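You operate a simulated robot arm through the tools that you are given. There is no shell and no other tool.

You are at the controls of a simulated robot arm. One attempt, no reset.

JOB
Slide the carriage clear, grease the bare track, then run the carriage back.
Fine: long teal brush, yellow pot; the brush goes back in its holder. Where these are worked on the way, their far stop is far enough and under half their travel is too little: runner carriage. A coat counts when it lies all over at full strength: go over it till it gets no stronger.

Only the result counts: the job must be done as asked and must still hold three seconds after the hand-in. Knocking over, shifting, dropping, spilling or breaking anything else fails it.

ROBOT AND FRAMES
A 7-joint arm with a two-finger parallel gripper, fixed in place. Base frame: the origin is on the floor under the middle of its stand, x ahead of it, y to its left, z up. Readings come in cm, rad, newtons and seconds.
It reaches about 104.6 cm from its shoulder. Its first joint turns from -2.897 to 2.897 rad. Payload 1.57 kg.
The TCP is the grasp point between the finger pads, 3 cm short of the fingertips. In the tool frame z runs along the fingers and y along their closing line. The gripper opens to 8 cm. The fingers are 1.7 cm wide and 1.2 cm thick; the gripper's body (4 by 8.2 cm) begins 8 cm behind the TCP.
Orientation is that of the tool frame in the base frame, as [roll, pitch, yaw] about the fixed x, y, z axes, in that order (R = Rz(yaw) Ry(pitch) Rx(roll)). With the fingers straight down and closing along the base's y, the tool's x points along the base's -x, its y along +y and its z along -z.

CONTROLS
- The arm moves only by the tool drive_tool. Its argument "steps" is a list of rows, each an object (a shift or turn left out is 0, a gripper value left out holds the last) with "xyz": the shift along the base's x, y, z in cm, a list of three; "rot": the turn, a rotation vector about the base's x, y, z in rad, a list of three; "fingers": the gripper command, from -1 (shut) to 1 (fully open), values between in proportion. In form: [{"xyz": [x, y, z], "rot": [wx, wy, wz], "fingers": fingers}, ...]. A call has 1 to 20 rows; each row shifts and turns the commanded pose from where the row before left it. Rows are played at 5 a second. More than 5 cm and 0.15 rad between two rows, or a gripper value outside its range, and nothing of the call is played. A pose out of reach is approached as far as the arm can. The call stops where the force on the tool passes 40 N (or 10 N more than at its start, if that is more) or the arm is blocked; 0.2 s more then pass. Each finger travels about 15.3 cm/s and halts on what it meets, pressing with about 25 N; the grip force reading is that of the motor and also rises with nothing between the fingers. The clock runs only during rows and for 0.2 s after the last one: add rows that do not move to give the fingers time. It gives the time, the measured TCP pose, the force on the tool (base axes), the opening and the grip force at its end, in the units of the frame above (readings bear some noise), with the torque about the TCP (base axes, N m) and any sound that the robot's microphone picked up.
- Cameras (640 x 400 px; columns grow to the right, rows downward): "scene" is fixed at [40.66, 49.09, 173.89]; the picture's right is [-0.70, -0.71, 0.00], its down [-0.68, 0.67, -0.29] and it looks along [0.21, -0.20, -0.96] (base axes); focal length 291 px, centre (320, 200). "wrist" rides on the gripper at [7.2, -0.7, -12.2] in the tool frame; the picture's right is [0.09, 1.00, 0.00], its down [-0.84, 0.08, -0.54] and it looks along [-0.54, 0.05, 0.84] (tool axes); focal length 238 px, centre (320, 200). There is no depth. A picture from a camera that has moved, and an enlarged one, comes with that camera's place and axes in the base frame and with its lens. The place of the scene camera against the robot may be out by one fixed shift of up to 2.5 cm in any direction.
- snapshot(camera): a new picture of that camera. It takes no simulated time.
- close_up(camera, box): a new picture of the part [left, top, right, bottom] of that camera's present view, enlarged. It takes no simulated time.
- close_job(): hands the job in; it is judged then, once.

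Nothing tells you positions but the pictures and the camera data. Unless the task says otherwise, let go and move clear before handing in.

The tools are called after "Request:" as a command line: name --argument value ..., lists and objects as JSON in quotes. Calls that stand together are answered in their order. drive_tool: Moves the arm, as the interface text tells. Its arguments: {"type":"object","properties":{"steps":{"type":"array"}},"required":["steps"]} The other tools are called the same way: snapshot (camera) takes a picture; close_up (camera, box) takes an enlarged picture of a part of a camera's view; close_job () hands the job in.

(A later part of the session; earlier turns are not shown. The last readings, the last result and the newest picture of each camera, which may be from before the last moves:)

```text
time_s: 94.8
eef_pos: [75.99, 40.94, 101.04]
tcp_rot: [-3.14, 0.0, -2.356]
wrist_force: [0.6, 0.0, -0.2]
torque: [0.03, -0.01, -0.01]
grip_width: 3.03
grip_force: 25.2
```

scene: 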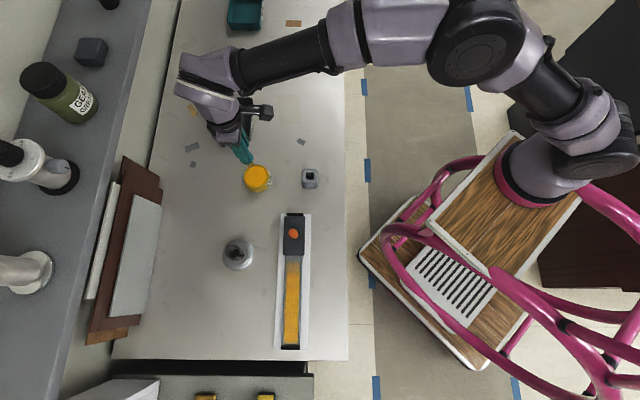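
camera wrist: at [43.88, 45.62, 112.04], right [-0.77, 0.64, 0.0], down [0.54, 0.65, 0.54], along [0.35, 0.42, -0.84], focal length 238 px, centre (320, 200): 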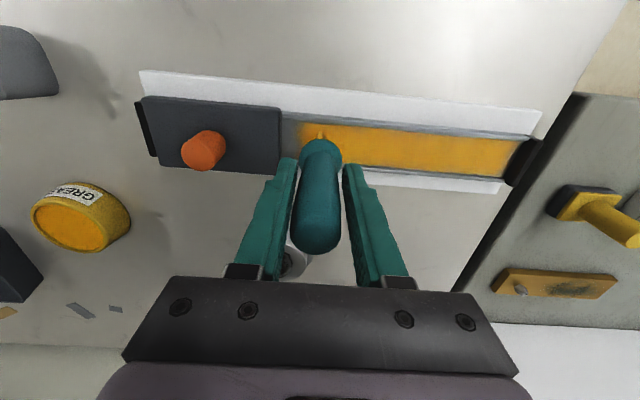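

Request:
drive_tool --steps '[{"xyz": [0, 0, -0.15], "fingers": -1}, {"xyz": [0, 0, -0.1]}, {}, {}]'

Request:
close_up --camera "wrist" --box '[240, 80, 400, 180]'

```text
time_s: 95.8
eef_pos: [76.04, 40.94, 100.96]
tcp_rot: [3.141, 0.004, -2.355]
wrist_force: [0.9, -0.8, 24.1]
torque: [-0.03, -0.14, 0.02]
grip_width: 3.06
grip_force: 25.0
```

```text
4.00 times, centred on (320, 130) of wrist
camera zoom: at [71.18, 35.39, 113.09], right [-0.77, 0.64, 0.0], down [0.53, 0.65, 0.55], along [0.35, 0.42, -0.84], focal length 953 px, centre (320, 480)
```

zoom: 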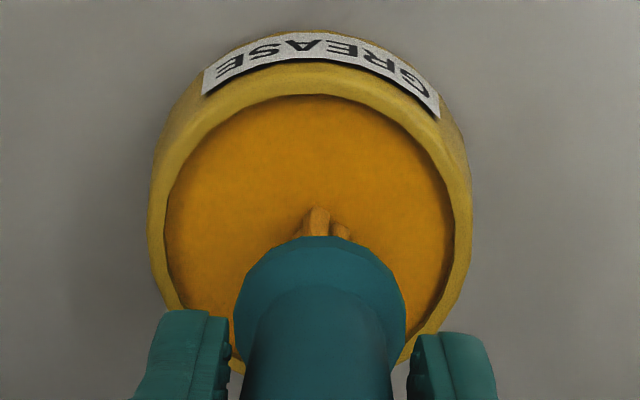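

Loaded. Lifting and travelling to the near-stop end of the track this time.

Request:
drive_tool --steps '[{"xyz": [0, 0, 0.5], "fingers": -1}, {"xyz": [0, 0, 2]}, {"xyz": [0, 0, 3]}, {"xyz": [0, 0, 3]}, {"xyz": [0, 0, 1]}, {"xyz": [-2.0, 1.16, 0]}, {"xyz": [-3.9, 2.26, 0]}, {"xyz": [-3.9, 2.26, 0]}, {"xyz": [-3.9, 2.26, 0]}, {"xyz": [-3.9, 2.26, 0]}, {"xyz": [-3.9, 2.26, 0]}, {"xyz": [-3.9, 2.26, 0]}, {"xyz": [-3.9, 2.26, 0]}, {"xyz": [-3.9, 2.26, 0]}, {"xyz": [-3.9, 2.26, 0]}, {"xyz": [-2.0, 1.16, 0]}, {"xyz": [-0.6, 0.4, 0]}, {}, {}]'

Request:
close_up --camera "wrist" --box '[200, 50, 440, 200]'

```text
time_s: 99.8
eef_pos: [36.28, 64.06, 110.22]
tcp_rot: [-3.141, 0.002, -2.356]
wrist_force: [-0.1, -0.5, 0.4]
torque: [-0.02, 0.01, 0.0]
grip_width: 3.03
grip_force: 24.7
```

```text
2.67 times, centred on (320, 125) of wrist
camera zoom: at [31.55, 58.56, 122.35], right [-0.77, 0.64, 0.0], down [0.54, 0.65, 0.54], along [0.35, 0.42, -0.84], focal length 636 px, centre (320, 400)
```

zoom: 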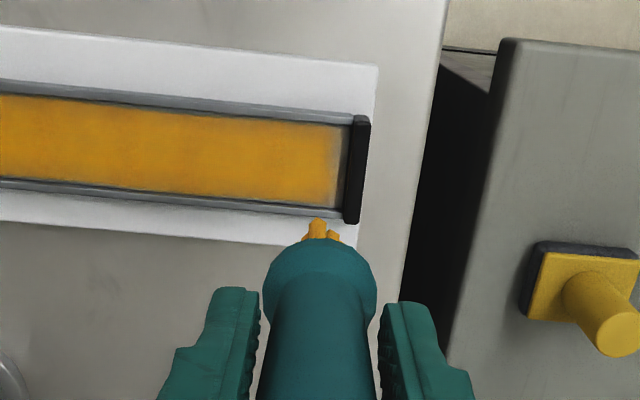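

Request:
drive_tool --steps '[{"xyz": [-0.25, 0.1, -2.5], "fingers": -1}, {"xyz": [0, 0, -3]}, {"xyz": [0, 0, -2.7]}, {"xyz": [0, 0, -1.2]}, {"xyz": [0, 0, -0.5]}, {"xyz": [0, 0, -0.2]}, {}]'

Request:
drive_tool --steps '[{"xyz": [0, 0, -0.15], "fingers": -1}, {"xyz": [0, 0, -0.1]}, {}]'

```text
time_s: 101.3
eef_pos: [36.17, 64.06, 100.05]
tcp_rot: [3.141, -0.001, -2.356]
wrist_force: [-0.5, -0.5, -0.6]
torque: [-0.01, 0.02, 0.05]
grip_width: 3.04
grip_force: 25.9
```

```text
time_s: 102.2
eef_pos: [36.15, 64.11, 99.97]
tcp_rot: [3.142, 0.0, -2.357]
wrist_force: [-0.2, -0.3, -1.0]
torque: [0.02, 0.01, 0.0]
grip_width: 3.04
grip_force: 25.1
```

Request:
drive_tool --steps '[{"xyz": [0, 0, -0.1], "fingers": -1}, {"xyz": [0, 0, -0.1]}, {}]'

Request:
close_up --camera "wrist" --box '[200, 60, 440, 210]'

```text
time_s: 103.0
eef_pos: [36.08, 64.02, 99.71]
tcp_rot: [3.14, 0.002, -2.357]
wrist_force: [-0.4, -0.6, 3.8]
torque: [-0.05, -0.04, 0.01]
grip_width: 3.05
grip_force: 24.8
```

```text
2.67 times, centred on (320, 135) of wrist
camera zoom: at [31.29, 58.53, 111.95], right [-0.77, 0.64, 0.0], down [0.54, 0.65, 0.54], along [0.35, 0.42, -0.84], focal length 636 px, centre (320, 373)
```

zoom: 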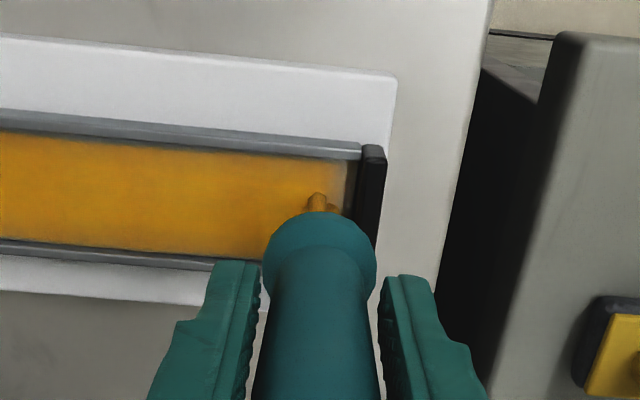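

Request:
drive_tool --steps '[{"xyz": [-0.2, 0.2, -0.06], "fingers": -1}, {"xyz": [-0.14, -0.14, 0]}, {"xyz": [-0.14, -0.14, 0]}, {"xyz": [0.14, 0.14, 0]}, {"xyz": [0.14, 0.14, 0]}, {"xyz": [0.14, 0.14, 0]}, {"xyz": [0.14, 0.14, 0]}, {"xyz": [0.47, -0.47, 0]}, {"xyz": [0.47, -0.47, 0]}, {"xyz": [0.47, -0.47, 0]}, {"xyz": [-0.47, 0.47, 0]}, {"xyz": [-0.47, 0.47, 0]}, {"xyz": [-0.47, 0.47, 0]}, {"xyz": [-0.14, -0.14, 0]}, {"xyz": [-0.14, -0.14, 0]}, {"xyz": [-0.14, -0.14, 0]}, {"xyz": [-0.1, -0.1, 0]}, {}]'

Request:
close_up --camera "wrist" --box '[200, 60, 440, 210]'

```text
time_s: 106.8
eef_pos: [35.57, 64.06, 99.68]
tcp_rot: [3.14, 0.001, -2.357]
wrist_force: [0.3, 2.8, 4.6]
torque: [0.22, -0.09, 0.02]
grip_width: 3.05
grip_force: 24.6
```

```text
2.67 times, centred on (320, 135) of wrist
camera zoom: at [30.85, 58.47, 111.89], right [-0.77, 0.64, 0.0], down [0.54, 0.65, 0.54], along [0.35, 0.42, -0.84], focal length 636 px, centre (320, 373)
```

zoom: 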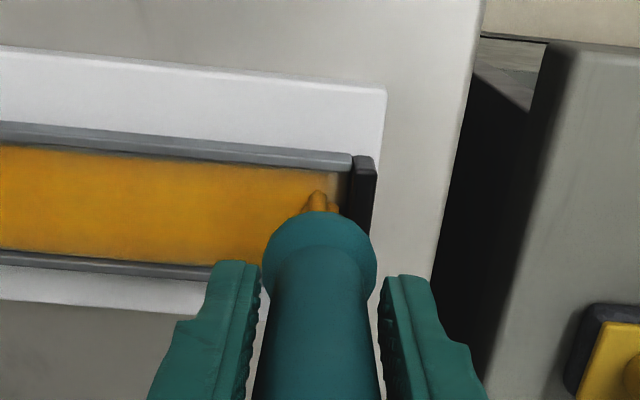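

Request:
drive_tool --steps '[{"xyz": [0.3, -0.3, -0.05], "fingers": -1}, {"xyz": [0.6, -0.6, 0]}, {"xyz": [0.6, -0.6, 0]}, {"xyz": [0.6, -0.6, 0]}, {"xyz": [0.6, -0.6, 0]}, {"xyz": [0.6, -0.6, 0]}, {"xyz": [0.6, -0.6, 0]}, {"xyz": [0.6, -0.6, 0]}, {"xyz": [0.6, -0.6, 0]}, {"xyz": [0.6, -0.6, 0]}, {"xyz": [0.6, -0.6, 0]}, {"xyz": [0.6, -0.6, 0]}, {"xyz": [0.6, -0.6, 0]}, {"xyz": [0.6, -0.6, 0]}, {"xyz": [0.6, -0.6, 0]}, {"xyz": [0.6, -0.6, 0]}, {}]'

Request:
close_up --camera "wrist" --box '[200, 60, 440, 210]'

```text
time_s: 110.3
eef_pos: [44.99, 54.67, 99.65]
tcp_rot: [3.141, -0.001, -2.354]
wrist_force: [-6.2, 7.5, 12.9]
torque: [0.57, 0.54, 0.09]
grip_width: 3.06
grip_force: 24.4
```

```text
2.67 times, centred on (320, 135) of wrist
camera zoom: at [40.24, 49.16, 111.85], right [-0.77, 0.64, 0.0], down [0.54, 0.65, 0.54], along [0.35, 0.42, -0.84], focal length 636 px, centre (320, 373)
```

zoom: 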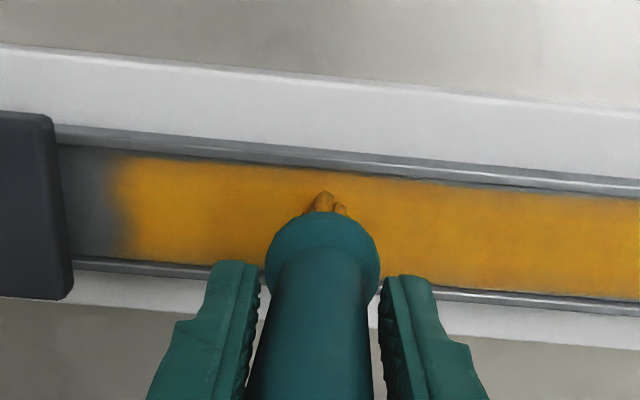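

Request:
drive_tool --steps '[{"xyz": [0.6, -0.6, 0], "fingers": -1}, {"xyz": [0.6, -0.6, 0]}, {"xyz": [0.6, -0.6, -0.02]}, {"xyz": [0.6, -0.6, 0]}, {"xyz": [0.6, -0.6, -0.02]}, {"xyz": [0.6, -0.6, 0]}, {"xyz": [0.6, -0.6, -0.02]}, {"xyz": [0.5, -0.5, 0]}, {"xyz": [0.3, -0.3, 0]}, {}]'

Request:
close_up --camera "wrist" --box '[200, 60, 440, 210]'

```text
time_s: 112.5
eef_pos: [49.9, 49.68, 99.58]
tcp_rot: [3.141, 0.001, -2.356]
wrist_force: [-9.9, 8.4, 18.4]
torque: [0.79, 0.77, 0.07]
grip_width: 3.06
grip_force: 24.7
```

```text
2.67 times, centred on (320, 135) of wrist
camera zoom: at [45.15, 44.15, 111.82], right [-0.77, 0.64, 0.0], down [0.54, 0.65, 0.54], along [0.35, 0.42, -0.84], focal length 636 px, centre (320, 373)
```

zoom: 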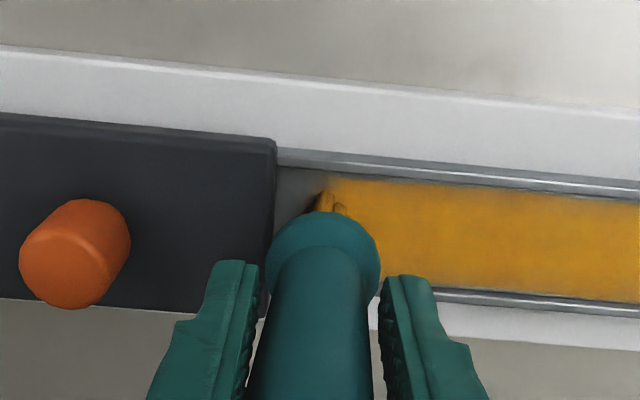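

Request:
drive_tool --steps '[{"xyz": [0.25, -0.25, 0.02], "fingers": -1}, {"xyz": [0.2, -0.2, 0]}, {"xyz": [0.14, 0.14, 0]}, {"xyz": [0.14, 0.14, 0]}, {"xyz": [0.14, 0.14, 0]}, {"xyz": [0.14, 0.14, 0]}, {"xyz": [-0.4, 0.4, 0]}, {"xyz": [-0.5, 0.5, 0]}, {"xyz": [-0.5, 0.5, 0]}, {"xyz": [-0.5, 0.5, 0]}, {}]'

Request:
close_up --camera "wrist" --box '[200, 60, 440, 210]'

```text
time_s: 115.0
eef_pos: [49.06, 51.67, 99.59]
tcp_rot: [-3.141, -0.001, -2.356]
wrist_force: [0.6, 0.2, 0.1]
torque: [0.0, 0.0, 0.01]
grip_width: 3.0
grip_force: 24.7
```

```text
2.67 times, centred on (320, 135) of wrist
camera zoom: at [44.28, 46.25, 111.85], right [-0.77, 0.64, 0.0], down [0.54, 0.65, 0.54], along [0.35, 0.42, -0.84], focal length 636 px, centre (320, 373)
```

zoom: 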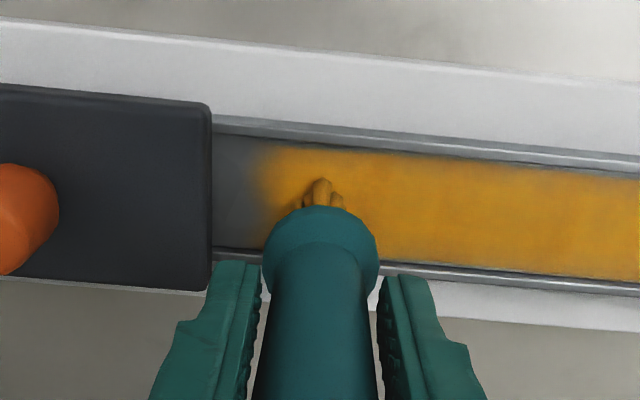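

The boundary stays put, confirming the target strip ends there. Contact was just lost, so I'll lower a little and stroke back along the outer side of the track.

Request:
drive_tool --steps '[{"xyz": [0.4, -0.4, -0.1], "fingers": -1}, {"xyz": [0.4, -0.4, -0.05]}, {"xyz": [0.2, -0.2, 0]}, {}]'

```text
time_s: 116.0
eef_pos: [50.13, 50.83, 99.68]
tcp_rot: [3.141, 0.002, -2.355]
wrist_force: [-3.7, 4.9, 10.0]
torque: [0.47, 0.36, 0.05]
grip_width: 3.0
grip_force: 25.0
```

Request:
drive_tool --steps '[{"xyz": [-0.3, 0.3, 0], "fingers": -1}, {"xyz": [-0.6, 0.6, 0]}, {"xyz": [-0.6, 0.6, 0]}, {"xyz": [-0.6, 0.6, 0]}, {"xyz": [-0.6, 0.6, 0]}, {"xyz": [-0.6, 0.6, 0]}, {"xyz": [-0.6, 0.6, 0]}, {"xyz": [-0.6, 0.6, 0]}, {"xyz": [-0.6, 0.6, 0]}, {"xyz": [-0.6, 0.6, 0]}, {"xyz": [-0.6, 0.6, 0]}, {"xyz": [-0.6, 0.6, 0]}, {}]'

Request:
close_up --camera "wrist" --box '[200, 60, 440, 210]'

```text
time_s: 118.8
eef_pos: [43.1, 57.61, 99.45]
tcp_rot: [3.141, -0.001, -2.357]
wrist_force: [10.3, -6.6, 20.4]
torque: [-0.59, -0.92, -0.07]
grip_width: 3.02
grip_force: 25.7
```

```text
2.67 times, centred on (320, 135) of wrist
camera zoom: at [38.36, 52.08, 111.64], right [-0.77, 0.64, 0.0], down [0.54, 0.65, 0.54], along [0.35, 0.42, -0.84], focal length 636 px, centre (320, 373)
```

zoom: 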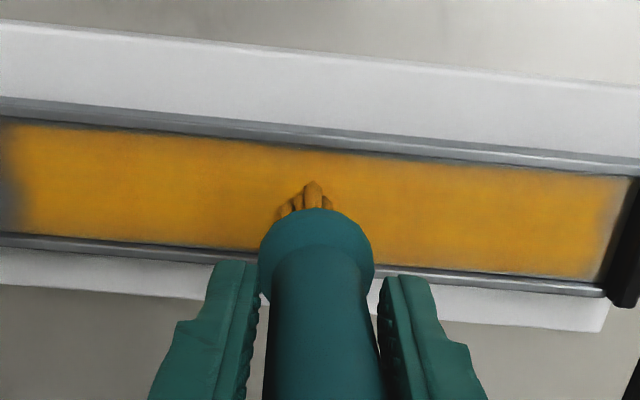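

Request:
drive_tool --steps '[{"xyz": [-0.5, 0.5, 0.06], "fingers": -1}, {"xyz": [-0.6, 0.6, 0]}, {"xyz": [-0.6, 0.6, 0]}, {"xyz": [-0.6, 0.6, 0]}, {"xyz": [-0.6, 0.6, 0]}, {"xyz": [-0.6, 0.6, 0]}, {"xyz": [-0.6, 0.6, 0]}, {"xyz": [-0.6, 0.6, 0]}, {"xyz": [-0.6, 0.6, 0]}, {"xyz": [-0.6, 0.6, 0]}, {"xyz": [-0.6, 0.6, 0]}, {"xyz": [-0.5, 0.5, 0]}, {"xyz": [-0.3, 0.3, 0]}, {}]'

Request:
close_up --camera "wrist" --box '[200, 60, 440, 210]'

```text
time_s: 121.8
eef_pos: [36.01, 65.01, 99.51]
tcp_rot: [-3.141, 0.0, -2.355]
wrist_force: [-1.0, -0.3, -0.7]
torque: [0.05, 0.01, 0.01]
grip_width: 2.98
grip_force: 24.7
```

```text
2.67 times, centred on (320, 135) of wrist
camera zoom: at [31.16, 59.43, 111.68], right [-0.77, 0.64, 0.0], down [0.54, 0.65, 0.54], along [0.35, 0.42, -0.84], focal length 636 px, centre (320, 373)
```

zoom: 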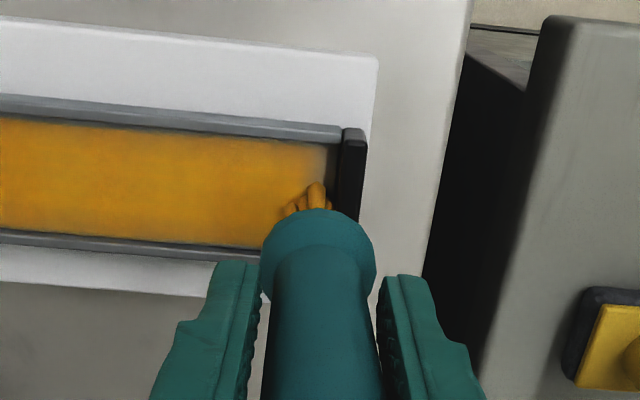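

Request:
drive_tool --steps '[{"xyz": [-0.2, 0, -0.1], "fingers": -1}, {"xyz": [-0.1, -0.1, -0.05]}, {"xyz": [-0.14, -0.14, 0]}, {"xyz": [-0.14, -0.14, 0]}, {"xyz": [-0.14, -0.14, 0]}, {"xyz": [-0.14, -0.14, 0]}, {"xyz": [0.3, -0.3, 0]}, {"xyz": [0.5, -0.5, 0]}, {"xyz": [0.5, -0.5, 0]}, {"xyz": [0.5, -0.5, 0]}, {}]'

Request:
close_up --camera "wrist" --box '[200, 60, 440, 210]'

```text
time_s: 124.2
eef_pos: [36.68, 62.36, 99.41]
tcp_rot: [-3.141, 0.0, -2.357]
wrist_force: [-14.0, 8.3, 23.3]
torque: [0.77, 1.13, -0.01]
grip_width: 3.02
grip_force: 24.4
```

```text
2.67 times, centred on (320, 135) of wrist
camera zoom: at [31.95, 56.84, 111.57], right [-0.77, 0.64, 0.0], down [0.54, 0.65, 0.54], along [0.35, 0.42, -0.84], focal length 636 px, centre (320, 373)
```

zoom: 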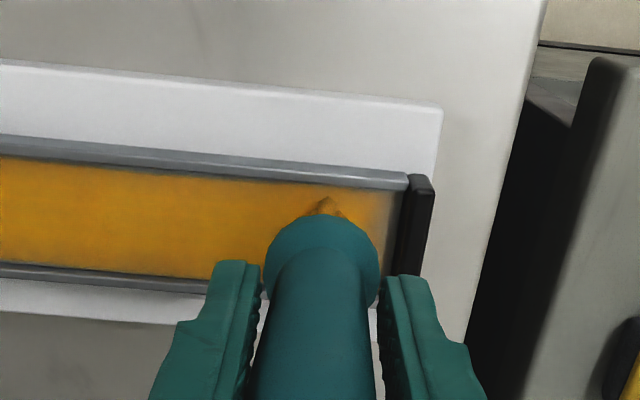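

I'll lift, head back to the pot, and compare the coat from the scene camera.

Request:
drive_tool --steps '[{"xyz": [0.2, 0.2, 0.5], "fingers": -1}, {"xyz": [0, 0, 2]}, {"xyz": [0, 0, 3]}, {"xyz": [0, 0, 3]}, {"xyz": [0, 0, 2]}, {"xyz": [2.0, -1.1, 0]}, {"xyz": [3.9, -2.15, 0]}, {"xyz": [3.9, -2.15, 0]}, {"xyz": [3.9, -2.15, 0]}, {"xyz": [3.9, -2.15, 0]}, {"xyz": [3.9, -2.15, 0]}, {"xyz": [3.9, -2.15, 0]}, {"xyz": [3.9, -2.15, 0]}, {"xyz": [3.9, -2.15, 0]}, {"xyz": [3.9, -2.15, 0]}, {"xyz": [1.5, -1.1, 0]}, {"xyz": [0.4, -0.4, 0]}, {}, {}]'

Request:
close_up --camera "scene" --box '[250, 240, 346, 300]'

Request:
close_up --camera "scene" --box '[250, 295, 346, 355]'

Request:
close_up --camera "wrist" --box '[240, 80, 400, 180]'

```text
time_s: 128.2
eef_pos: [76.12, 40.6, 109.79]
tcp_rot: [-3.142, 0.002, -2.355]
wrist_force: [-0.6, -0.2, -0.9]
torque: [-0.04, 0.0, -0.01]
grip_width: 2.94
grip_force: 24.6
```

```text
6.67 times, centred on (298, 270) of scene
camera zoom: at [40.66, 49.09, 173.89], right [-0.7, -0.71, 0.0], down [-0.68, 0.67, -0.29], along [0.21, -0.2, -0.96], focal length 1943 px, centre (467, -267)
```

zoom: 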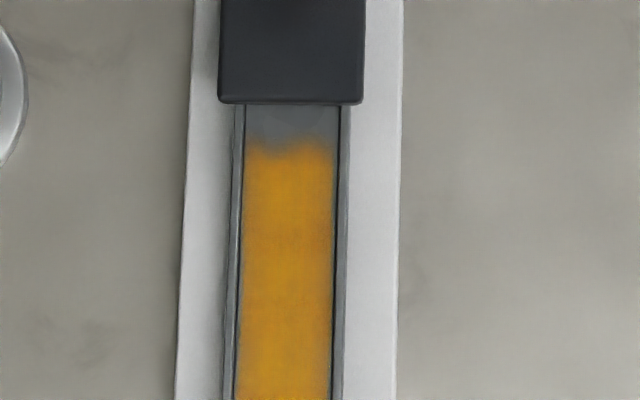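

```text
6.67 times, centred on (298, 325) of scene
camera zoom: at [40.66, 49.09, 173.89], right [-0.7, -0.71, 0.0], down [-0.68, 0.67, -0.29], along [0.21, -0.2, -0.96], focal length 1943 px, centre (467, -633)
```

zoom: 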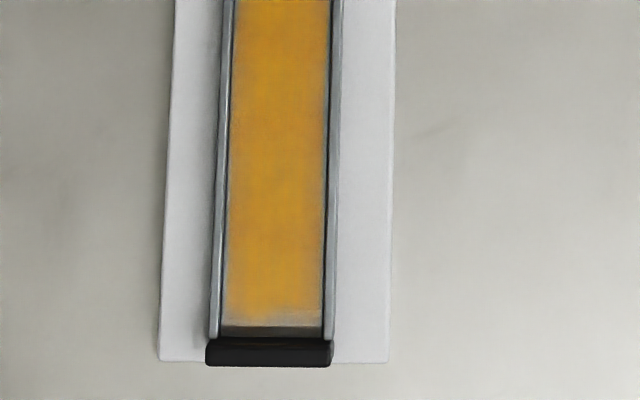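

```text
4.00 times, centred on (320, 130) of wrist
camera zoom: at [71.33, 35.09, 122.0], right [-0.77, 0.64, 0.0], down [0.54, 0.65, 0.54], along [0.35, 0.42, -0.84], focal length 953 px, centre (320, 480)
```

zoom: 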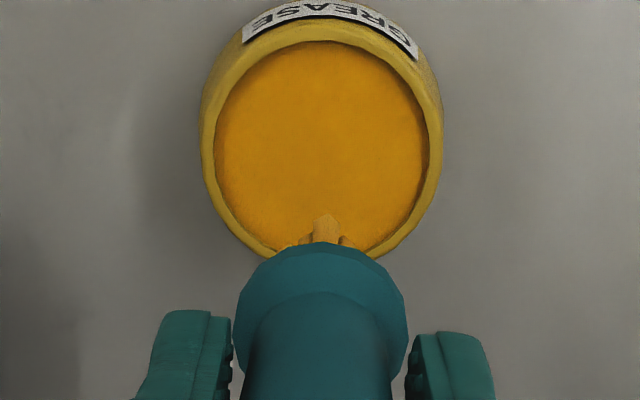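

The coat looks the same as before the last set of passes, so it's essentially saturated. For certainty I'll take one more load and give a final round of strokes, checking for any change.

Request:
drive_tool --steps '[{"xyz": [-0.15, 0.1, -2], "fingers": -1}, {"xyz": [0, 0, -2.5]}, {"xyz": [0, 0, -2.5]}, {"xyz": [0, 0, -1.4]}, {"xyz": [0, 0, -0.4]}, {}]'

Request:
drive_tool --steps '[{"xyz": [0, 0, -0.2], "fingers": -1}, {"xyz": [0, 0, -0.15]}, {}]'

```text
time_s: 129.6
eef_pos: [75.83, 40.83, 101.11]
tcp_rot: [3.141, 0.001, -2.356]
wrist_force: [-0.2, 0.6, 0.4]
torque: [0.02, 0.02, -0.01]
grip_width: 2.98
grip_force: 25.1
```

```text
time_s: 130.3
eef_pos: [75.87, 40.81, 100.75]
tcp_rot: [-3.14, -0.001, -2.356]
wrist_force: [0.1, -0.3, 0.3]
torque: [-0.02, 0.01, -0.02]
grip_width: 2.97
grip_force: 25.1
```

Request:
drive_tool --steps '[{"xyz": [0, 0, -0.12], "fingers": -1}, {"xyz": [0, 0, -0.1]}, {"xyz": [0, 0, -0.08]}, {}]'

Request:
close_up --camera "wrist" --box '[240, 80, 400, 180]'

```text
time_s: 131.3
eef_pos: [75.82, 40.85, 100.61]
tcp_rot: [3.14, 0.003, -2.357]
wrist_force: [-2.3, -0.9, 21.6]
torque: [-0.13, 0.15, 0.0]
grip_width: 2.99
grip_force: 24.9
```

```text
4.00 times, centred on (320, 130) of wrist
camera zoom: at [71.02, 35.3, 112.74], right [-0.77, 0.64, 0.0], down [0.54, 0.65, 0.55], along [0.35, 0.42, -0.84], focal length 953 px, centre (320, 480)
```

zoom: 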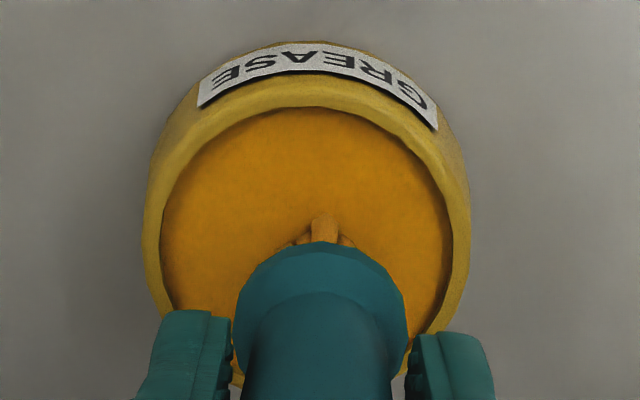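

Request:
drive_tool --steps '[{"xyz": [0, 0, 0.5], "fingers": -1}, {"xyz": [0, 0, 2]}, {"xyz": [0, 0, 3]}, {"xyz": [0, 0, 3]}, {"xyz": [0, 0, 1]}, {"xyz": [-1.8, 0.6, 0]}, {"xyz": [-3.5, 1.2, 0]}, {"xyz": [-3.5, 1.2, 0]}, {"xyz": [-3.5, 1.2, 0]}, {"xyz": [-3.5, 1.2, 0]}, {"xyz": [-3.5, 1.2, 0]}, {"xyz": [-3.5, 1.2, 0]}, {"xyz": [-2.2, 0.7, 0]}, {"xyz": [-0.8, 0.2, 0]}, {}, {}]'

Request:
close_up --camera "wrist" --box '[200, 50, 440, 200]'

```text
time_s: 134.8
eef_pos: [49.92, 49.69, 109.75]
tcp_rot: [-3.14, 0.0, -2.356]
wrist_force: [-0.4, -0.1, -0.6]
torque: [0.01, 0.0, -0.02]
grip_width: 2.98
grip_force: 25.2
```

```text
2.67 times, centred on (320, 125) of wrist
camera zoom: at [45.15, 44.08, 121.96], right [-0.77, 0.64, 0.0], down [0.54, 0.65, 0.54], along [0.35, 0.42, -0.84], focal length 636 px, centre (320, 400)
```

zoom: 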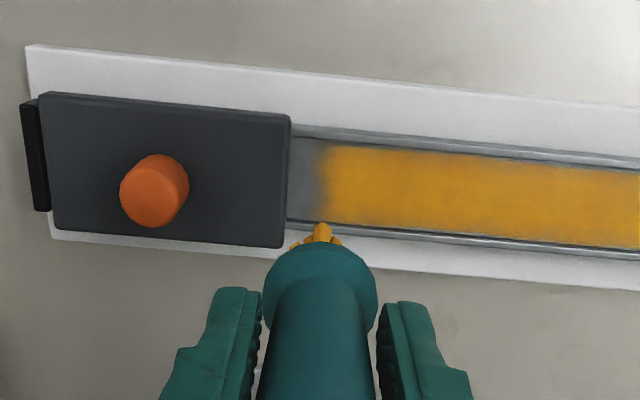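

Request:
drive_tool --steps '[{"xyz": [0, 0, -2.5], "fingers": -1}, {"xyz": [0, 0, -3]}, {"xyz": [0, 0, -2.7]}, {"xyz": [0, 0, -1.2]}, {"xyz": [0, 0, -0.4]}, {"xyz": [0, 0, -0.1]}, {}]'

Request:
drive_tool --steps '[{"xyz": [0, 0, -0.15], "fingers": -1}, {"xyz": [0, 0, -0.15]}, {}]'

```text
time_s: 136.3
eef_pos: [50.15, 49.46, 99.96]
tcp_rot: [3.141, 0.0, -2.357]
wrist_force: [0.4, -0.5, -0.7]
torque: [0.01, -0.04, -0.01]
grip_width: 2.99
grip_force: 25.3
```

```text
time_s: 137.2
eef_pos: [50.18, 49.5, 99.62]
tcp_rot: [3.142, -0.002, -2.357]
wrist_force: [-0.4, 0.6, -0.8]
torque: [-0.01, 0.04, 0.04]
grip_width: 2.98
grip_force: 24.7
```

Request:
drive_tool --steps '[{"xyz": [0, 0, -0.1], "fingers": -1}, {"xyz": [0, 0, -0.1]}, {"xyz": [-0.3, 0.3, 0]}, {"xyz": [-0.6, 0.6, 0]}, {"xyz": [-0.6, 0.6, 0]}, {"xyz": [-0.6, 0.6, 0]}, {"xyz": [-0.6, 0.6, 0]}, {}]'

```text
time_s: 138.9
eef_pos: [47.22, 52.37, 99.53]
tcp_rot: [3.141, 0.0, -2.356]
wrist_force: [0.1, 0.2, -0.4]
torque: [-0.01, 0.0, 0.01]
grip_width: 2.97
grip_force: 25.3
```

Request:
drive_tool --steps '[{"xyz": [0, 0, -0.1], "fingers": -1}, {"xyz": [0, 0, -0.06]}, {}]'

Request:
close_up --camera "wrist" --box '[200, 60, 440, 210]'

```text
time_s: 139.8
eef_pos: [47.23, 52.22, 99.32]
tcp_rot: [-3.141, 0.003, -2.356]
wrist_force: [-0.6, 0.6, 11.9]
torque: [0.07, -0.03, -0.01]
grip_width: 2.99
grip_force: 25.0
```

```text
2.67 times, centred on (320, 135) of wrist
camera zoom: at [42.5, 46.69, 111.56], right [-0.77, 0.64, 0.0], down [0.54, 0.65, 0.54], along [0.35, 0.42, -0.84], focal length 636 px, centre (320, 373)
```

zoom: 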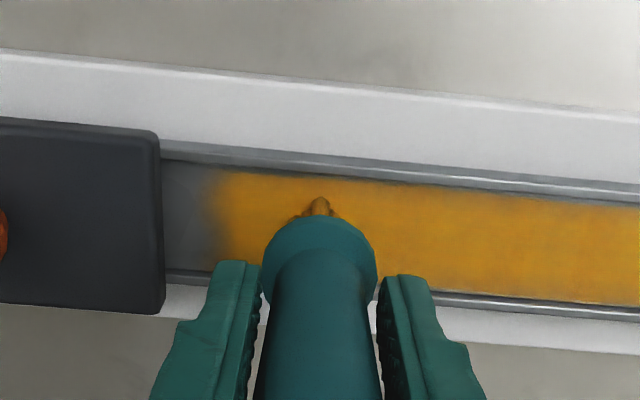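

In contact at 12 N. Stroking back to the carriage end and then the whole length.

Request:
drive_tool --steps '[{"xyz": [0.4, -0.4, 0], "fingers": -1}, {"xyz": [0.6, -0.6, 0]}, {"xyz": [0.6, -0.6, 0]}, {"xyz": [0.6, -0.6, 0]}, {"xyz": [0.5, -0.5, 0]}, {"xyz": [0.3, -0.3, 0]}, {"xyz": [0.1, 0.1, 0]}, {"xyz": [0.1, 0.1, 0]}, {"xyz": [-0.3, 0.3, 0]}, {"xyz": [-0.6, 0.6, 0]}, {"xyz": [-0.6, 0.6, 0]}, {"xyz": [-0.6, 0.6, 0]}, {"xyz": [-0.6, 0.6, 0]}, {"xyz": [-0.6, 0.6, 0]}, {"xyz": [-0.6, 0.6, 0]}, {"xyz": [-0.6, 0.6, 0]}, {}]'

```text
time_s: 143.3
eef_pos: [45.99, 54.0, 99.26]
tcp_rot: [-3.141, -0.001, -2.357]
wrist_force: [1.7, -1.4, 3.4]
torque: [-0.18, -0.25, -0.02]
grip_width: 3.0
grip_force: 25.1
```

Request:
drive_tool --steps '[{"xyz": [-0.4, 0.4, -0.06], "fingers": -1}, {"xyz": [-0.6, 0.6, 0]}, {"xyz": [-0.6, 0.6, 0]}, {"xyz": [-0.6, 0.6, 0]}, {"xyz": [-0.6, 0.6, 0]}, {"xyz": [-0.6, 0.6, 0]}, {"xyz": [-0.6, 0.6, 0]}, {"xyz": [-0.6, 0.6, 0]}, {"xyz": [-0.6, 0.6, 0]}, {"xyz": [-0.6, 0.6, 0]}, {"xyz": [-0.6, 0.6, 0]}, {"xyz": [-0.6, 0.6, 0]}, {"xyz": [-0.6, 0.6, 0]}, {"xyz": [-0.6, 0.6, 0]}, {"xyz": [-0.6, 0.6, 0]}, {"xyz": [-0.6, 0.6, 0]}, {"xyz": [-0.5, 0.5, 0]}, {"xyz": [-0.3, 0.3, 0]}, {}]'

Request:
close_up --camera "wrist" --box '[200, 60, 440, 210]'

```text
time_s: 147.3
eef_pos: [35.86, 64.11, 99.29]
tcp_rot: [3.139, 0.003, -2.357]
wrist_force: [13.3, -7.4, 22.8]
torque: [-0.47, -1.2, -0.09]
grip_width: 3.03
grip_force: 24.9
```

```text
2.67 times, centred on (320, 135) of wrist
camera zoom: at [31.12, 58.55, 111.44], right [-0.77, 0.64, 0.0], down [0.54, 0.64, 0.55], along [0.35, 0.42, -0.84], focal length 636 px, centre (320, 373)
```

zoom: 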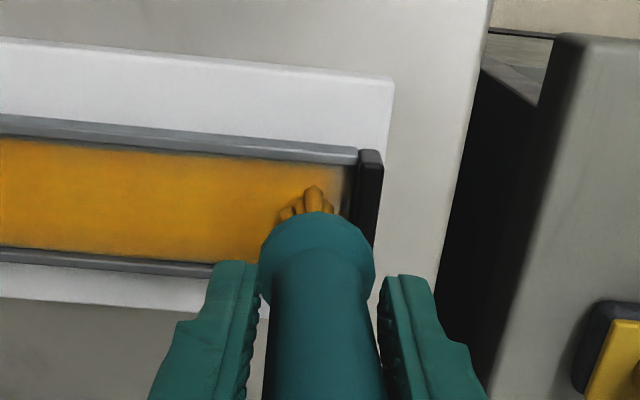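

Request:
drive_tool --steps '[{"xyz": [-0.1, 0.1, 0.06], "fingers": -1}, {"xyz": [0.14, 0.14, 0]}, {"xyz": [0.14, 0.14, 0]}, {"xyz": [0.14, 0.14, 0]}, {"xyz": [0.4, -0.4, 0]}, {"xyz": [0.5, -0.5, 0]}, {"xyz": [-0.4, 0.4, 0]}, {"xyz": [-0.5, 0.5, 0]}, {"xyz": [-0.14, -0.14, 0]}, {"xyz": [-0.14, -0.14, 0]}, {"xyz": [-0.14, -0.14, 0]}, {"xyz": [-0.14, -0.14, 0]}, {"xyz": [-0.14, -0.14, 0]}, {"xyz": [0.4, -0.4, 0]}, {"xyz": [0.5, -0.5, 0]}, {"xyz": [-0.4, 0.4, 0]}, {"xyz": [-0.5, 0.5, 0]}, {}]'

Request:
close_up --camera "wrist" --box '[200, 60, 440, 210]'

```text
time_s: 151.2
eef_pos: [35.48, 63.97, 99.28]
tcp_rot: [-3.141, -0.001, -2.357]
wrist_force: [0.9, 0.5, -0.6]
torque: [0.0, -0.01, 0.01]
grip_width: 2.98
grip_force: 25.3
```

```text
2.67 times, centred on (320, 135) of wrist
camera zoom: at [30.73, 58.47, 111.57], right [-0.77, 0.64, 0.0], down [0.54, 0.65, 0.54], along [0.35, 0.42, -0.84], focal length 636 px, centre (320, 373)
```

zoom: 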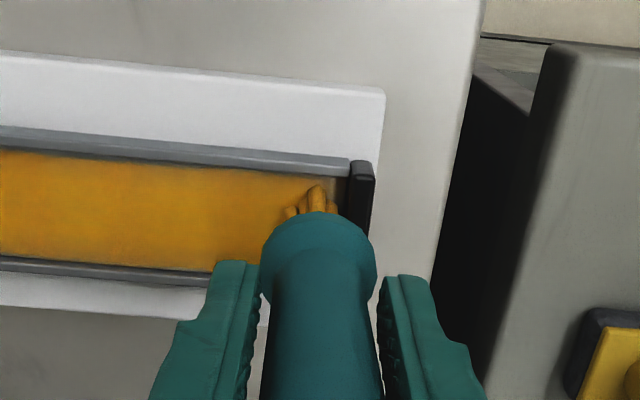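

Request:
drive_tool --steps '[{"xyz": [0.2, 0.2, 0], "fingers": -1}, {"xyz": [0.22, 0.22, -0.08]}, {"xyz": [0, 0, -0.08]}, {}]'

```text
time_s: 152.2
eef_pos: [35.94, 64.43, 99.13]
tcp_rot: [-3.141, 0.002, -2.355]
wrist_force: [0.6, -1.5, 7.5]
torque: [-0.07, -0.06, -0.01]
grip_width: 3.0
grip_force: 25.3
```

Request:
drive_tool --steps '[{"xyz": [0.3, -0.3, -0.03], "fingers": -1}, {"xyz": [0.65, -0.65, 0]}, {"xyz": [0.65, -0.65, 0]}, {"xyz": [0.65, -0.65, 0]}, {"xyz": [0.65, -0.65, 0]}, {"xyz": [0.65, -0.65, 0]}, {"xyz": [0.65, -0.65, 0]}, {"xyz": [0.65, -0.65, 0]}, {"xyz": [0.65, -0.65, 0]}, {"xyz": [0.65, -0.65, 0]}, {"xyz": [0.65, -0.65, 0]}, {"xyz": [0.65, -0.65, 0]}, {"xyz": [0.65, -0.65, 0]}, {"xyz": [0.65, -0.65, 0]}, {"xyz": [0.65, -0.65, 0]}, {"xyz": [0.65, -0.65, 0]}, {"xyz": [0.65, -0.65, 0]}, {"xyz": [0.65, -0.65, 0]}, {"xyz": [0.65, -0.65, 0]}, {}]'

Request:
close_up --camera "wrist" --box '[200, 60, 440, 210]'

```text
time_s: 156.3
eef_pos: [47.9, 52.38, 99.11]
tcp_rot: [3.141, 0.001, -2.357]
wrist_force: [-12.4, 12.3, 25.8]
torque: [1.09, 0.97, 0.1]
grip_width: 3.04
grip_force: 25.2
```

```text
2.67 times, centred on (320, 135) of wrist
camera zoom: at [43.18, 46.78, 111.35], right [-0.77, 0.64, 0.0], down [0.54, 0.65, 0.54], along [0.35, 0.42, -0.84], focal length 636 px, centre (320, 373)
```

zoom: 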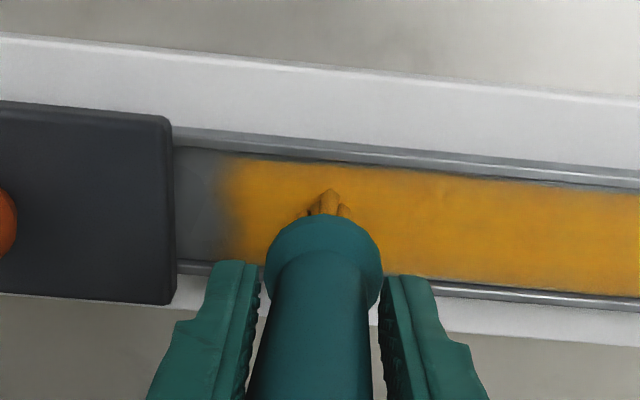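

Request:
drive_tool --steps '[{"xyz": [0.4, -0.4, 0.05], "fingers": -1}, {"xyz": [0.6, -0.6, 0]}, {"xyz": [0.6, -0.6, 0]}, {"xyz": [0.5, -0.5, 0]}, {"xyz": [0.3, -0.3, 0]}, {"xyz": [-0.3, 0.3, 0]}, {"xyz": [-0.5, 0.5, 0]}, {"xyz": [-0.5, 0.5, 0]}, {"xyz": [0, 0, 0.5]}, {"xyz": [0, 0, 2]}, {"xyz": [0, 0, 3]}, {"xyz": [0, 0, 3]}, {"xyz": [0, 0, 2]}, {}]'

Request:
close_up --camera "wrist" --box '[200, 50, 440, 200]'

```text
time_s: 159.3
eef_pos: [49.05, 51.24, 109.62]
tcp_rot: [-3.14, 0.0, -2.357]
wrist_force: [0.9, -0.1, -0.8]
torque: [-0.01, -0.02, -0.02]
grip_width: 2.99
grip_force: 25.7
```

```text
2.67 times, centred on (320, 125) of wrist
camera zoom: at [44.26, 45.67, 121.85], right [-0.77, 0.64, 0.0], down [0.54, 0.65, 0.54], along [0.35, 0.42, -0.84], focal length 636 px, centre (320, 400)
```

zoom: 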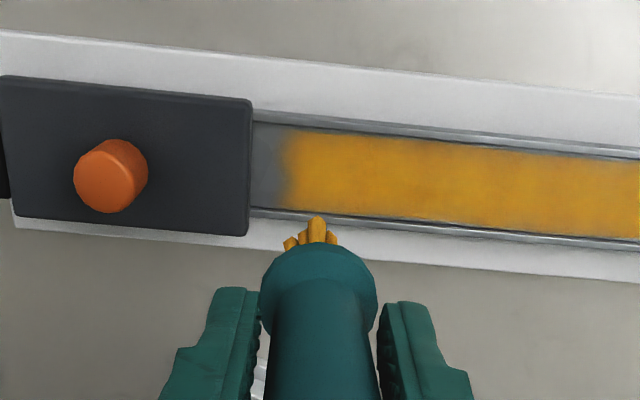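

The coat is uniform and unchanged by the last pass, so it's at full strength. Now the brush goes back: moving over the holder hole at about (64.7,29.5).

Request:
drive_tool --steps '[{"xyz": [1.2, -1.66, 0.4], "fingers": -1}, {"xyz": [2.4, -3.33, 0.3]}, {"xyz": [2.4, -3.33, 0.3]}, {"xyz": [2.4, -3.33, 0]}, {"xyz": [2.4, -3.33, 0]}, {"xyz": [2.4, -3.33, 0]}, {"xyz": [1.6, -2.2, 0]}, {"xyz": [0.8, -1.1, 0]}, {}, {}]'

Request:
close_up --camera "wrist" --box '[240, 80, 400, 180]'

Request:
close_up --camera "scene" --box '[262, 130, 358, 190]'

Request:
close_up --camera "scene" --box '[250, 240, 346, 300]'

Request:
close_up --camera "scene" --box '[250, 295, 346, 355]'

```text
time_s: 161.6
eef_pos: [64.6, 29.46, 110.62]
tcp_rot: [3.14, 0.0, -2.354]
wrist_force: [0.9, -0.2, 0.2]
torque: [0.02, 0.0, 0.0]
grip_width: 3.02
grip_force: 25.3
```

```text
4.00 times, centred on (320, 130) of wrist
camera zoom: at [59.79, 23.9, 122.86], right [-0.77, 0.64, 0.0], down [0.54, 0.65, 0.54], along [0.35, 0.42, -0.84], focal length 953 px, centre (320, 480)
```

zoom: 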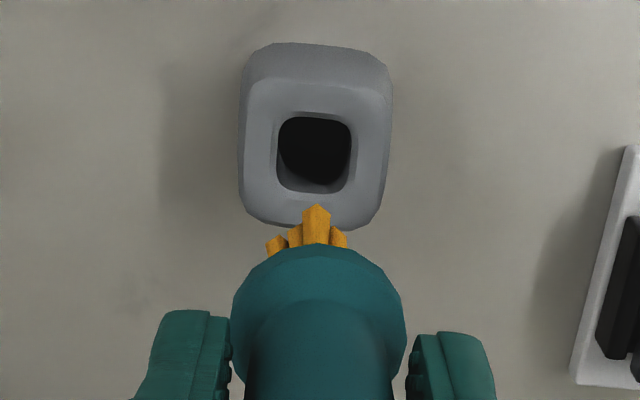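

```text
6.67 times, centred on (310, 160) of scene
camera zoom: at [40.66, 49.09, 173.89], right [-0.7, -0.71, 0.0], down [-0.68, 0.67, -0.29], along [0.21, -0.2, -0.96], focal length 1943 px, centre (387, 467)
```

zoom: 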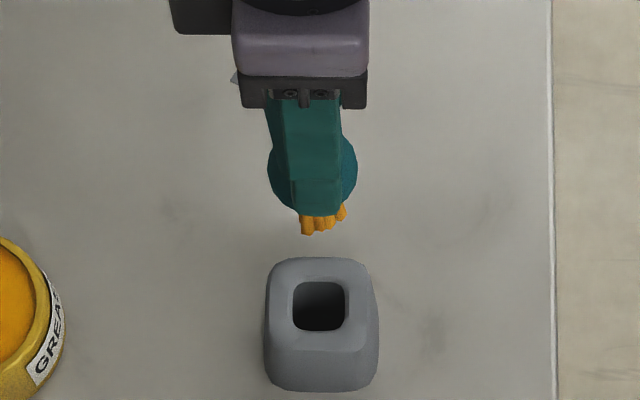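

```text
6.67 times, centred on (298, 270) of scene
camera zoom: at [40.66, 49.09, 173.89], right [-0.7, -0.71, 0.0], down [-0.68, 0.67, -0.29], along [0.21, -0.2, -0.96], focal length 1943 px, centre (467, -267)
```

zoom: 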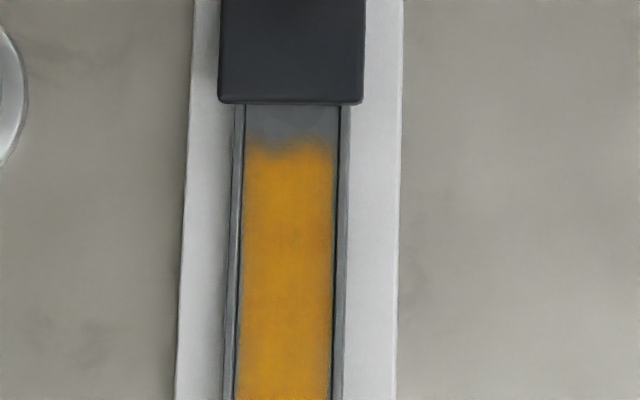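

```text
6.67 times, centred on (298, 325) of scene
camera zoom: at [40.66, 49.09, 173.89], right [-0.7, -0.71, 0.0], down [-0.68, 0.67, -0.29], along [0.21, -0.2, -0.96], focal length 1943 px, centre (467, -633)
```

zoom: 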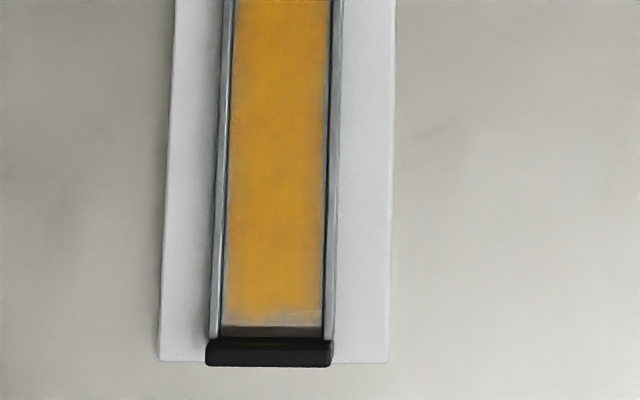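

The coat is unchanged, so it's saturated. The brush seems slightly twisted in the grip, so I'll inspect the bristles closely before inserting.

Request:
close_up --camera "scene" --box '[296, 148, 328, 168]'

Request:
close_up --camera "wrist" --box '[300, 120, 340, 145]'

Request:
close_up --camera "wrist" --box '[280, 85, 360, 135]'

```text
16.00 times, centred on (312, 158) of scene
camera zoom: at [40.66, 49.09, 173.89], right [-0.7, -0.71, 0.0], down [-0.68, 0.67, -0.29], along [0.21, -0.2, -0.96], focal length 4662 px, centre (448, 872)
```

zoom: 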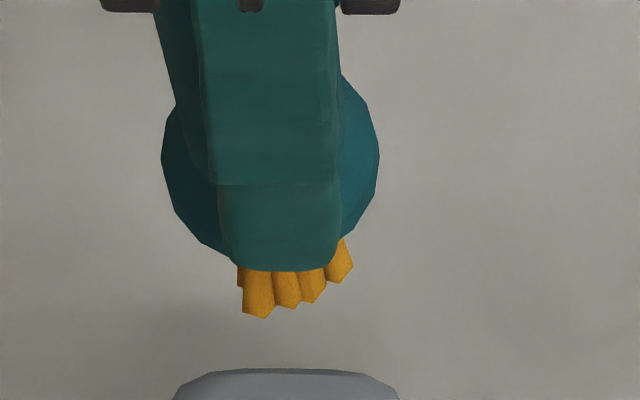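

```text
16.00 times, centred on (320, 132) of wrist
camera zoom: at [59.79, 23.9, 122.86], right [-0.77, 0.64, 0.0], down [0.54, 0.65, 0.54], along [0.35, 0.42, -0.84], focal length 3814 px, centre (320, 1280)
```

zoom: 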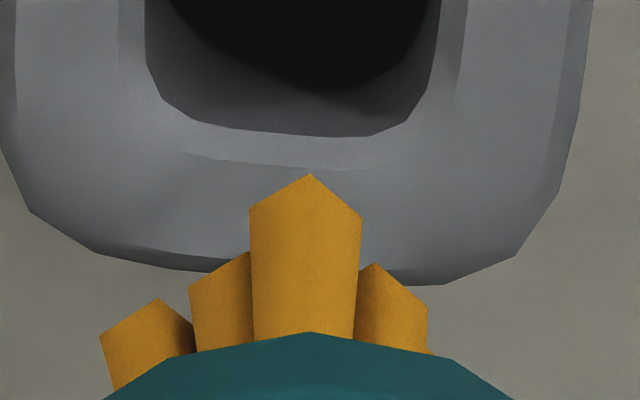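

```text
8.00 times, centred on (320, 110) of wrist
camera zoom: at [59.79, 23.9, 122.86], right [-0.77, 0.64, 0.0], down [0.54, 0.65, 0.54], along [0.35, 0.42, -0.84], focal length 1907 px, centre (320, 920)
```

zoom: 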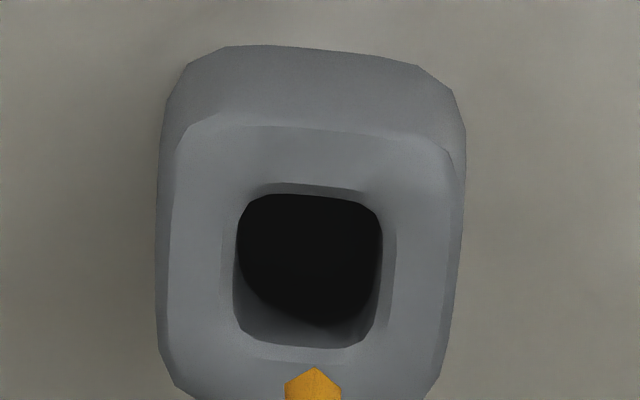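

The brush is only slightly rotated about its axis, and the bundle is narrower than the hole. The hole centre lies about (0.42,0.18) from the present axis of the bristle tips; I'll shift and lower to just above the holder to recheck.

Request:
drive_tool --steps '[{"xyz": [0.4, 0.17, -2], "fingers": -1}, {"xyz": [0, 0, -2]}, {"xyz": [0, 0, -2]}, {"xyz": [0, 0, -1]}, {}]'

Request:
close_up --camera "wrist" --box '[280, 95, 360, 145]'

Request:
close_up --camera "scene" --box '[286, 155, 334, 185]'

```text
time_s: 162.8
eef_pos: [64.89, 29.88, 103.93]
tcp_rot: [-3.141, 0.002, -2.356]
wrist_force: [-0.3, 0.1, -0.2]
torque: [0.03, -0.01, -0.02]
grip_width: 3.02
grip_force: 24.8
```

```text
8.00 times, centred on (320, 120) of wrist
camera zoom: at [60.14, 24.29, 116.04], right [-0.77, 0.64, 0.0], down [0.54, 0.65, 0.54], along [0.35, 0.42, -0.84], focal length 1907 px, centre (320, 840)
```

zoom: 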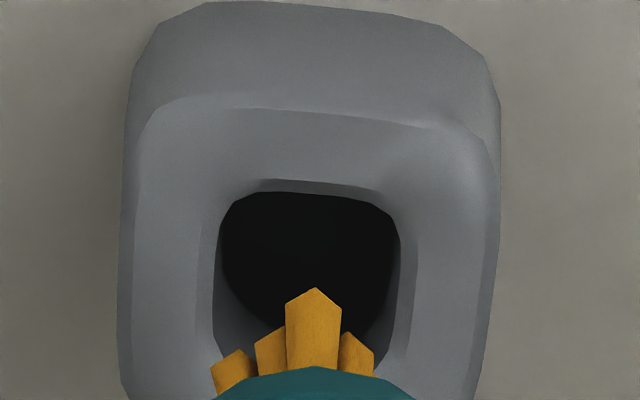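

```text
13.33 times, centred on (310, 170) of scene
camera zoom: at [40.66, 49.09, 173.89], right [-0.7, -0.71, 0.0], down [-0.68, 0.67, -0.29], along [0.21, -0.2, -0.96], focal length 3885 px, centre (453, 600)
```

zoom: 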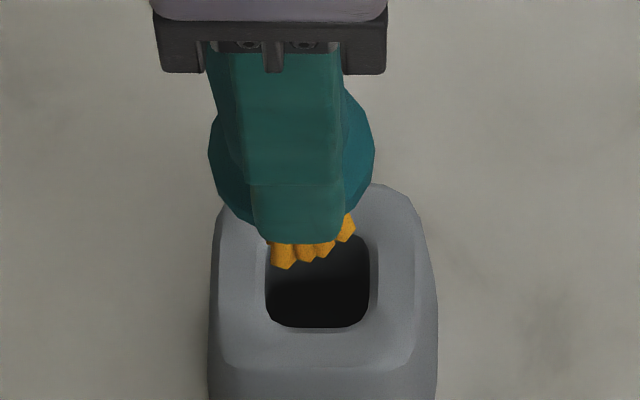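

The tips are about 2.4 cm above the holder. I need a sharper look at the bundle's orientation relative to the hole.

Request:
close_up --camera "scene" --box '[302, 168, 318, 178]'

Request:
close_up --camera "wrist" --box '[300, 125, 332, 145]'

```text
16.00 times, centred on (310, 173) of scene
camera zoom: at [40.66, 49.09, 173.89], right [-0.7, -0.71, 0.0], down [-0.68, 0.67, -0.29], along [0.21, -0.2, -0.96], focal length 4662 px, centre (480, 632)
```

zoom: 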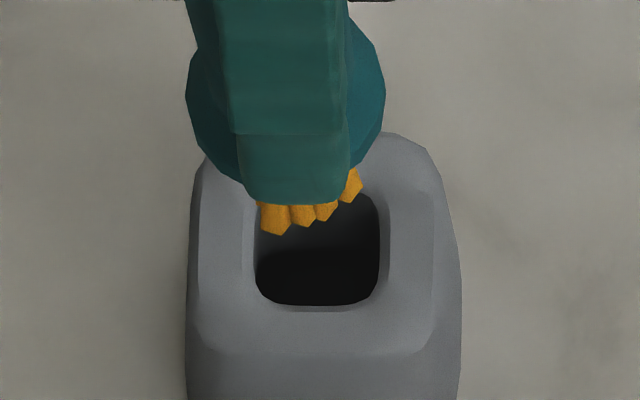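

```text
16.00 times, centred on (316, 135) of wrist
camera zoom: at [60.14, 24.29, 116.04], right [-0.77, 0.64, 0.0], down [0.54, 0.65, 0.54], along [0.35, 0.42, -0.84], focal length 3814 px, centre (384, 1240)
```

zoom: 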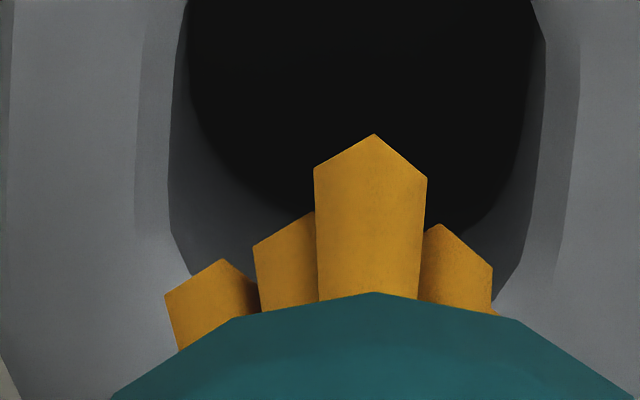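

The bundle is roughly round; it's aligned along the rail direction but about 0.2 cm too far out. I'll shift (−0.14,−0.14) and lower to just above the hole.

Request:
drive_tool --steps '[{"xyz": [-0.14, -0.14, -0.8], "fingers": -1}, {"xyz": [0, 0, -0.8]}, {}]'

Request:
close_up --camera "wrist" --box '[280, 105, 360, 155]'

Request:
close_up --camera "scene" --box '[294, 165, 326, 185]'

```text
time_s: 163.6
eef_pos: [64.87, 29.66, 102.22]
tcp_rot: [3.141, -0.001, -2.358]
wrist_force: [0.0, -0.2, 0.2]
torque: [0.01, 0.04, -0.04]
grip_width: 3.0
grip_force: 25.2
```

```text
8.00 times, centred on (320, 130) of wrist
camera zoom: at [60.01, 24.1, 114.43], right [-0.77, 0.64, 0.0], down [0.54, 0.65, 0.54], along [0.35, 0.42, -0.84], focal length 1907 px, centre (320, 760)
```

zoom: 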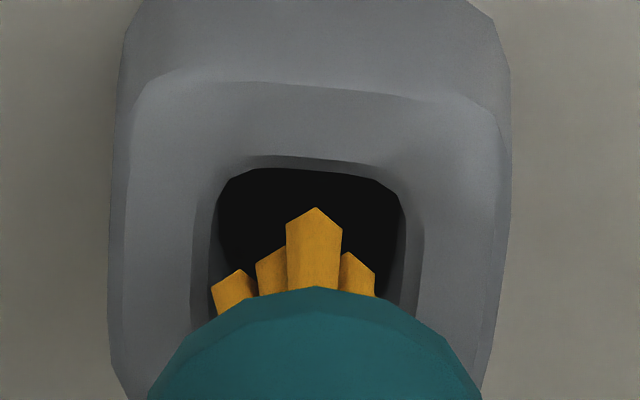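

```text
16.00 times, centred on (310, 175) of scene
camera zoom: at [40.66, 49.09, 173.89], right [-0.7, -0.71, 0.0], down [-0.68, 0.67, -0.29], along [0.21, -0.2, -0.96], focal length 4662 px, centre (480, 600)
```

zoom: 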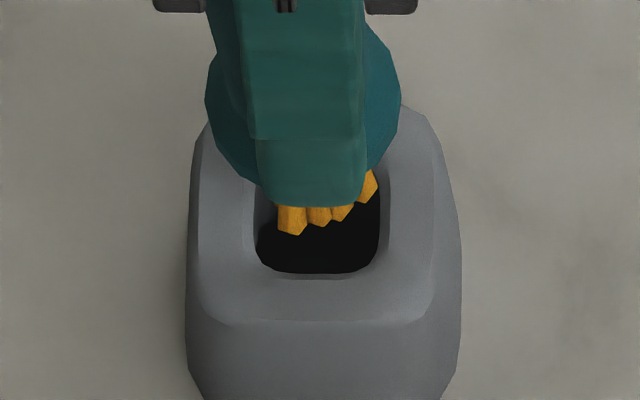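

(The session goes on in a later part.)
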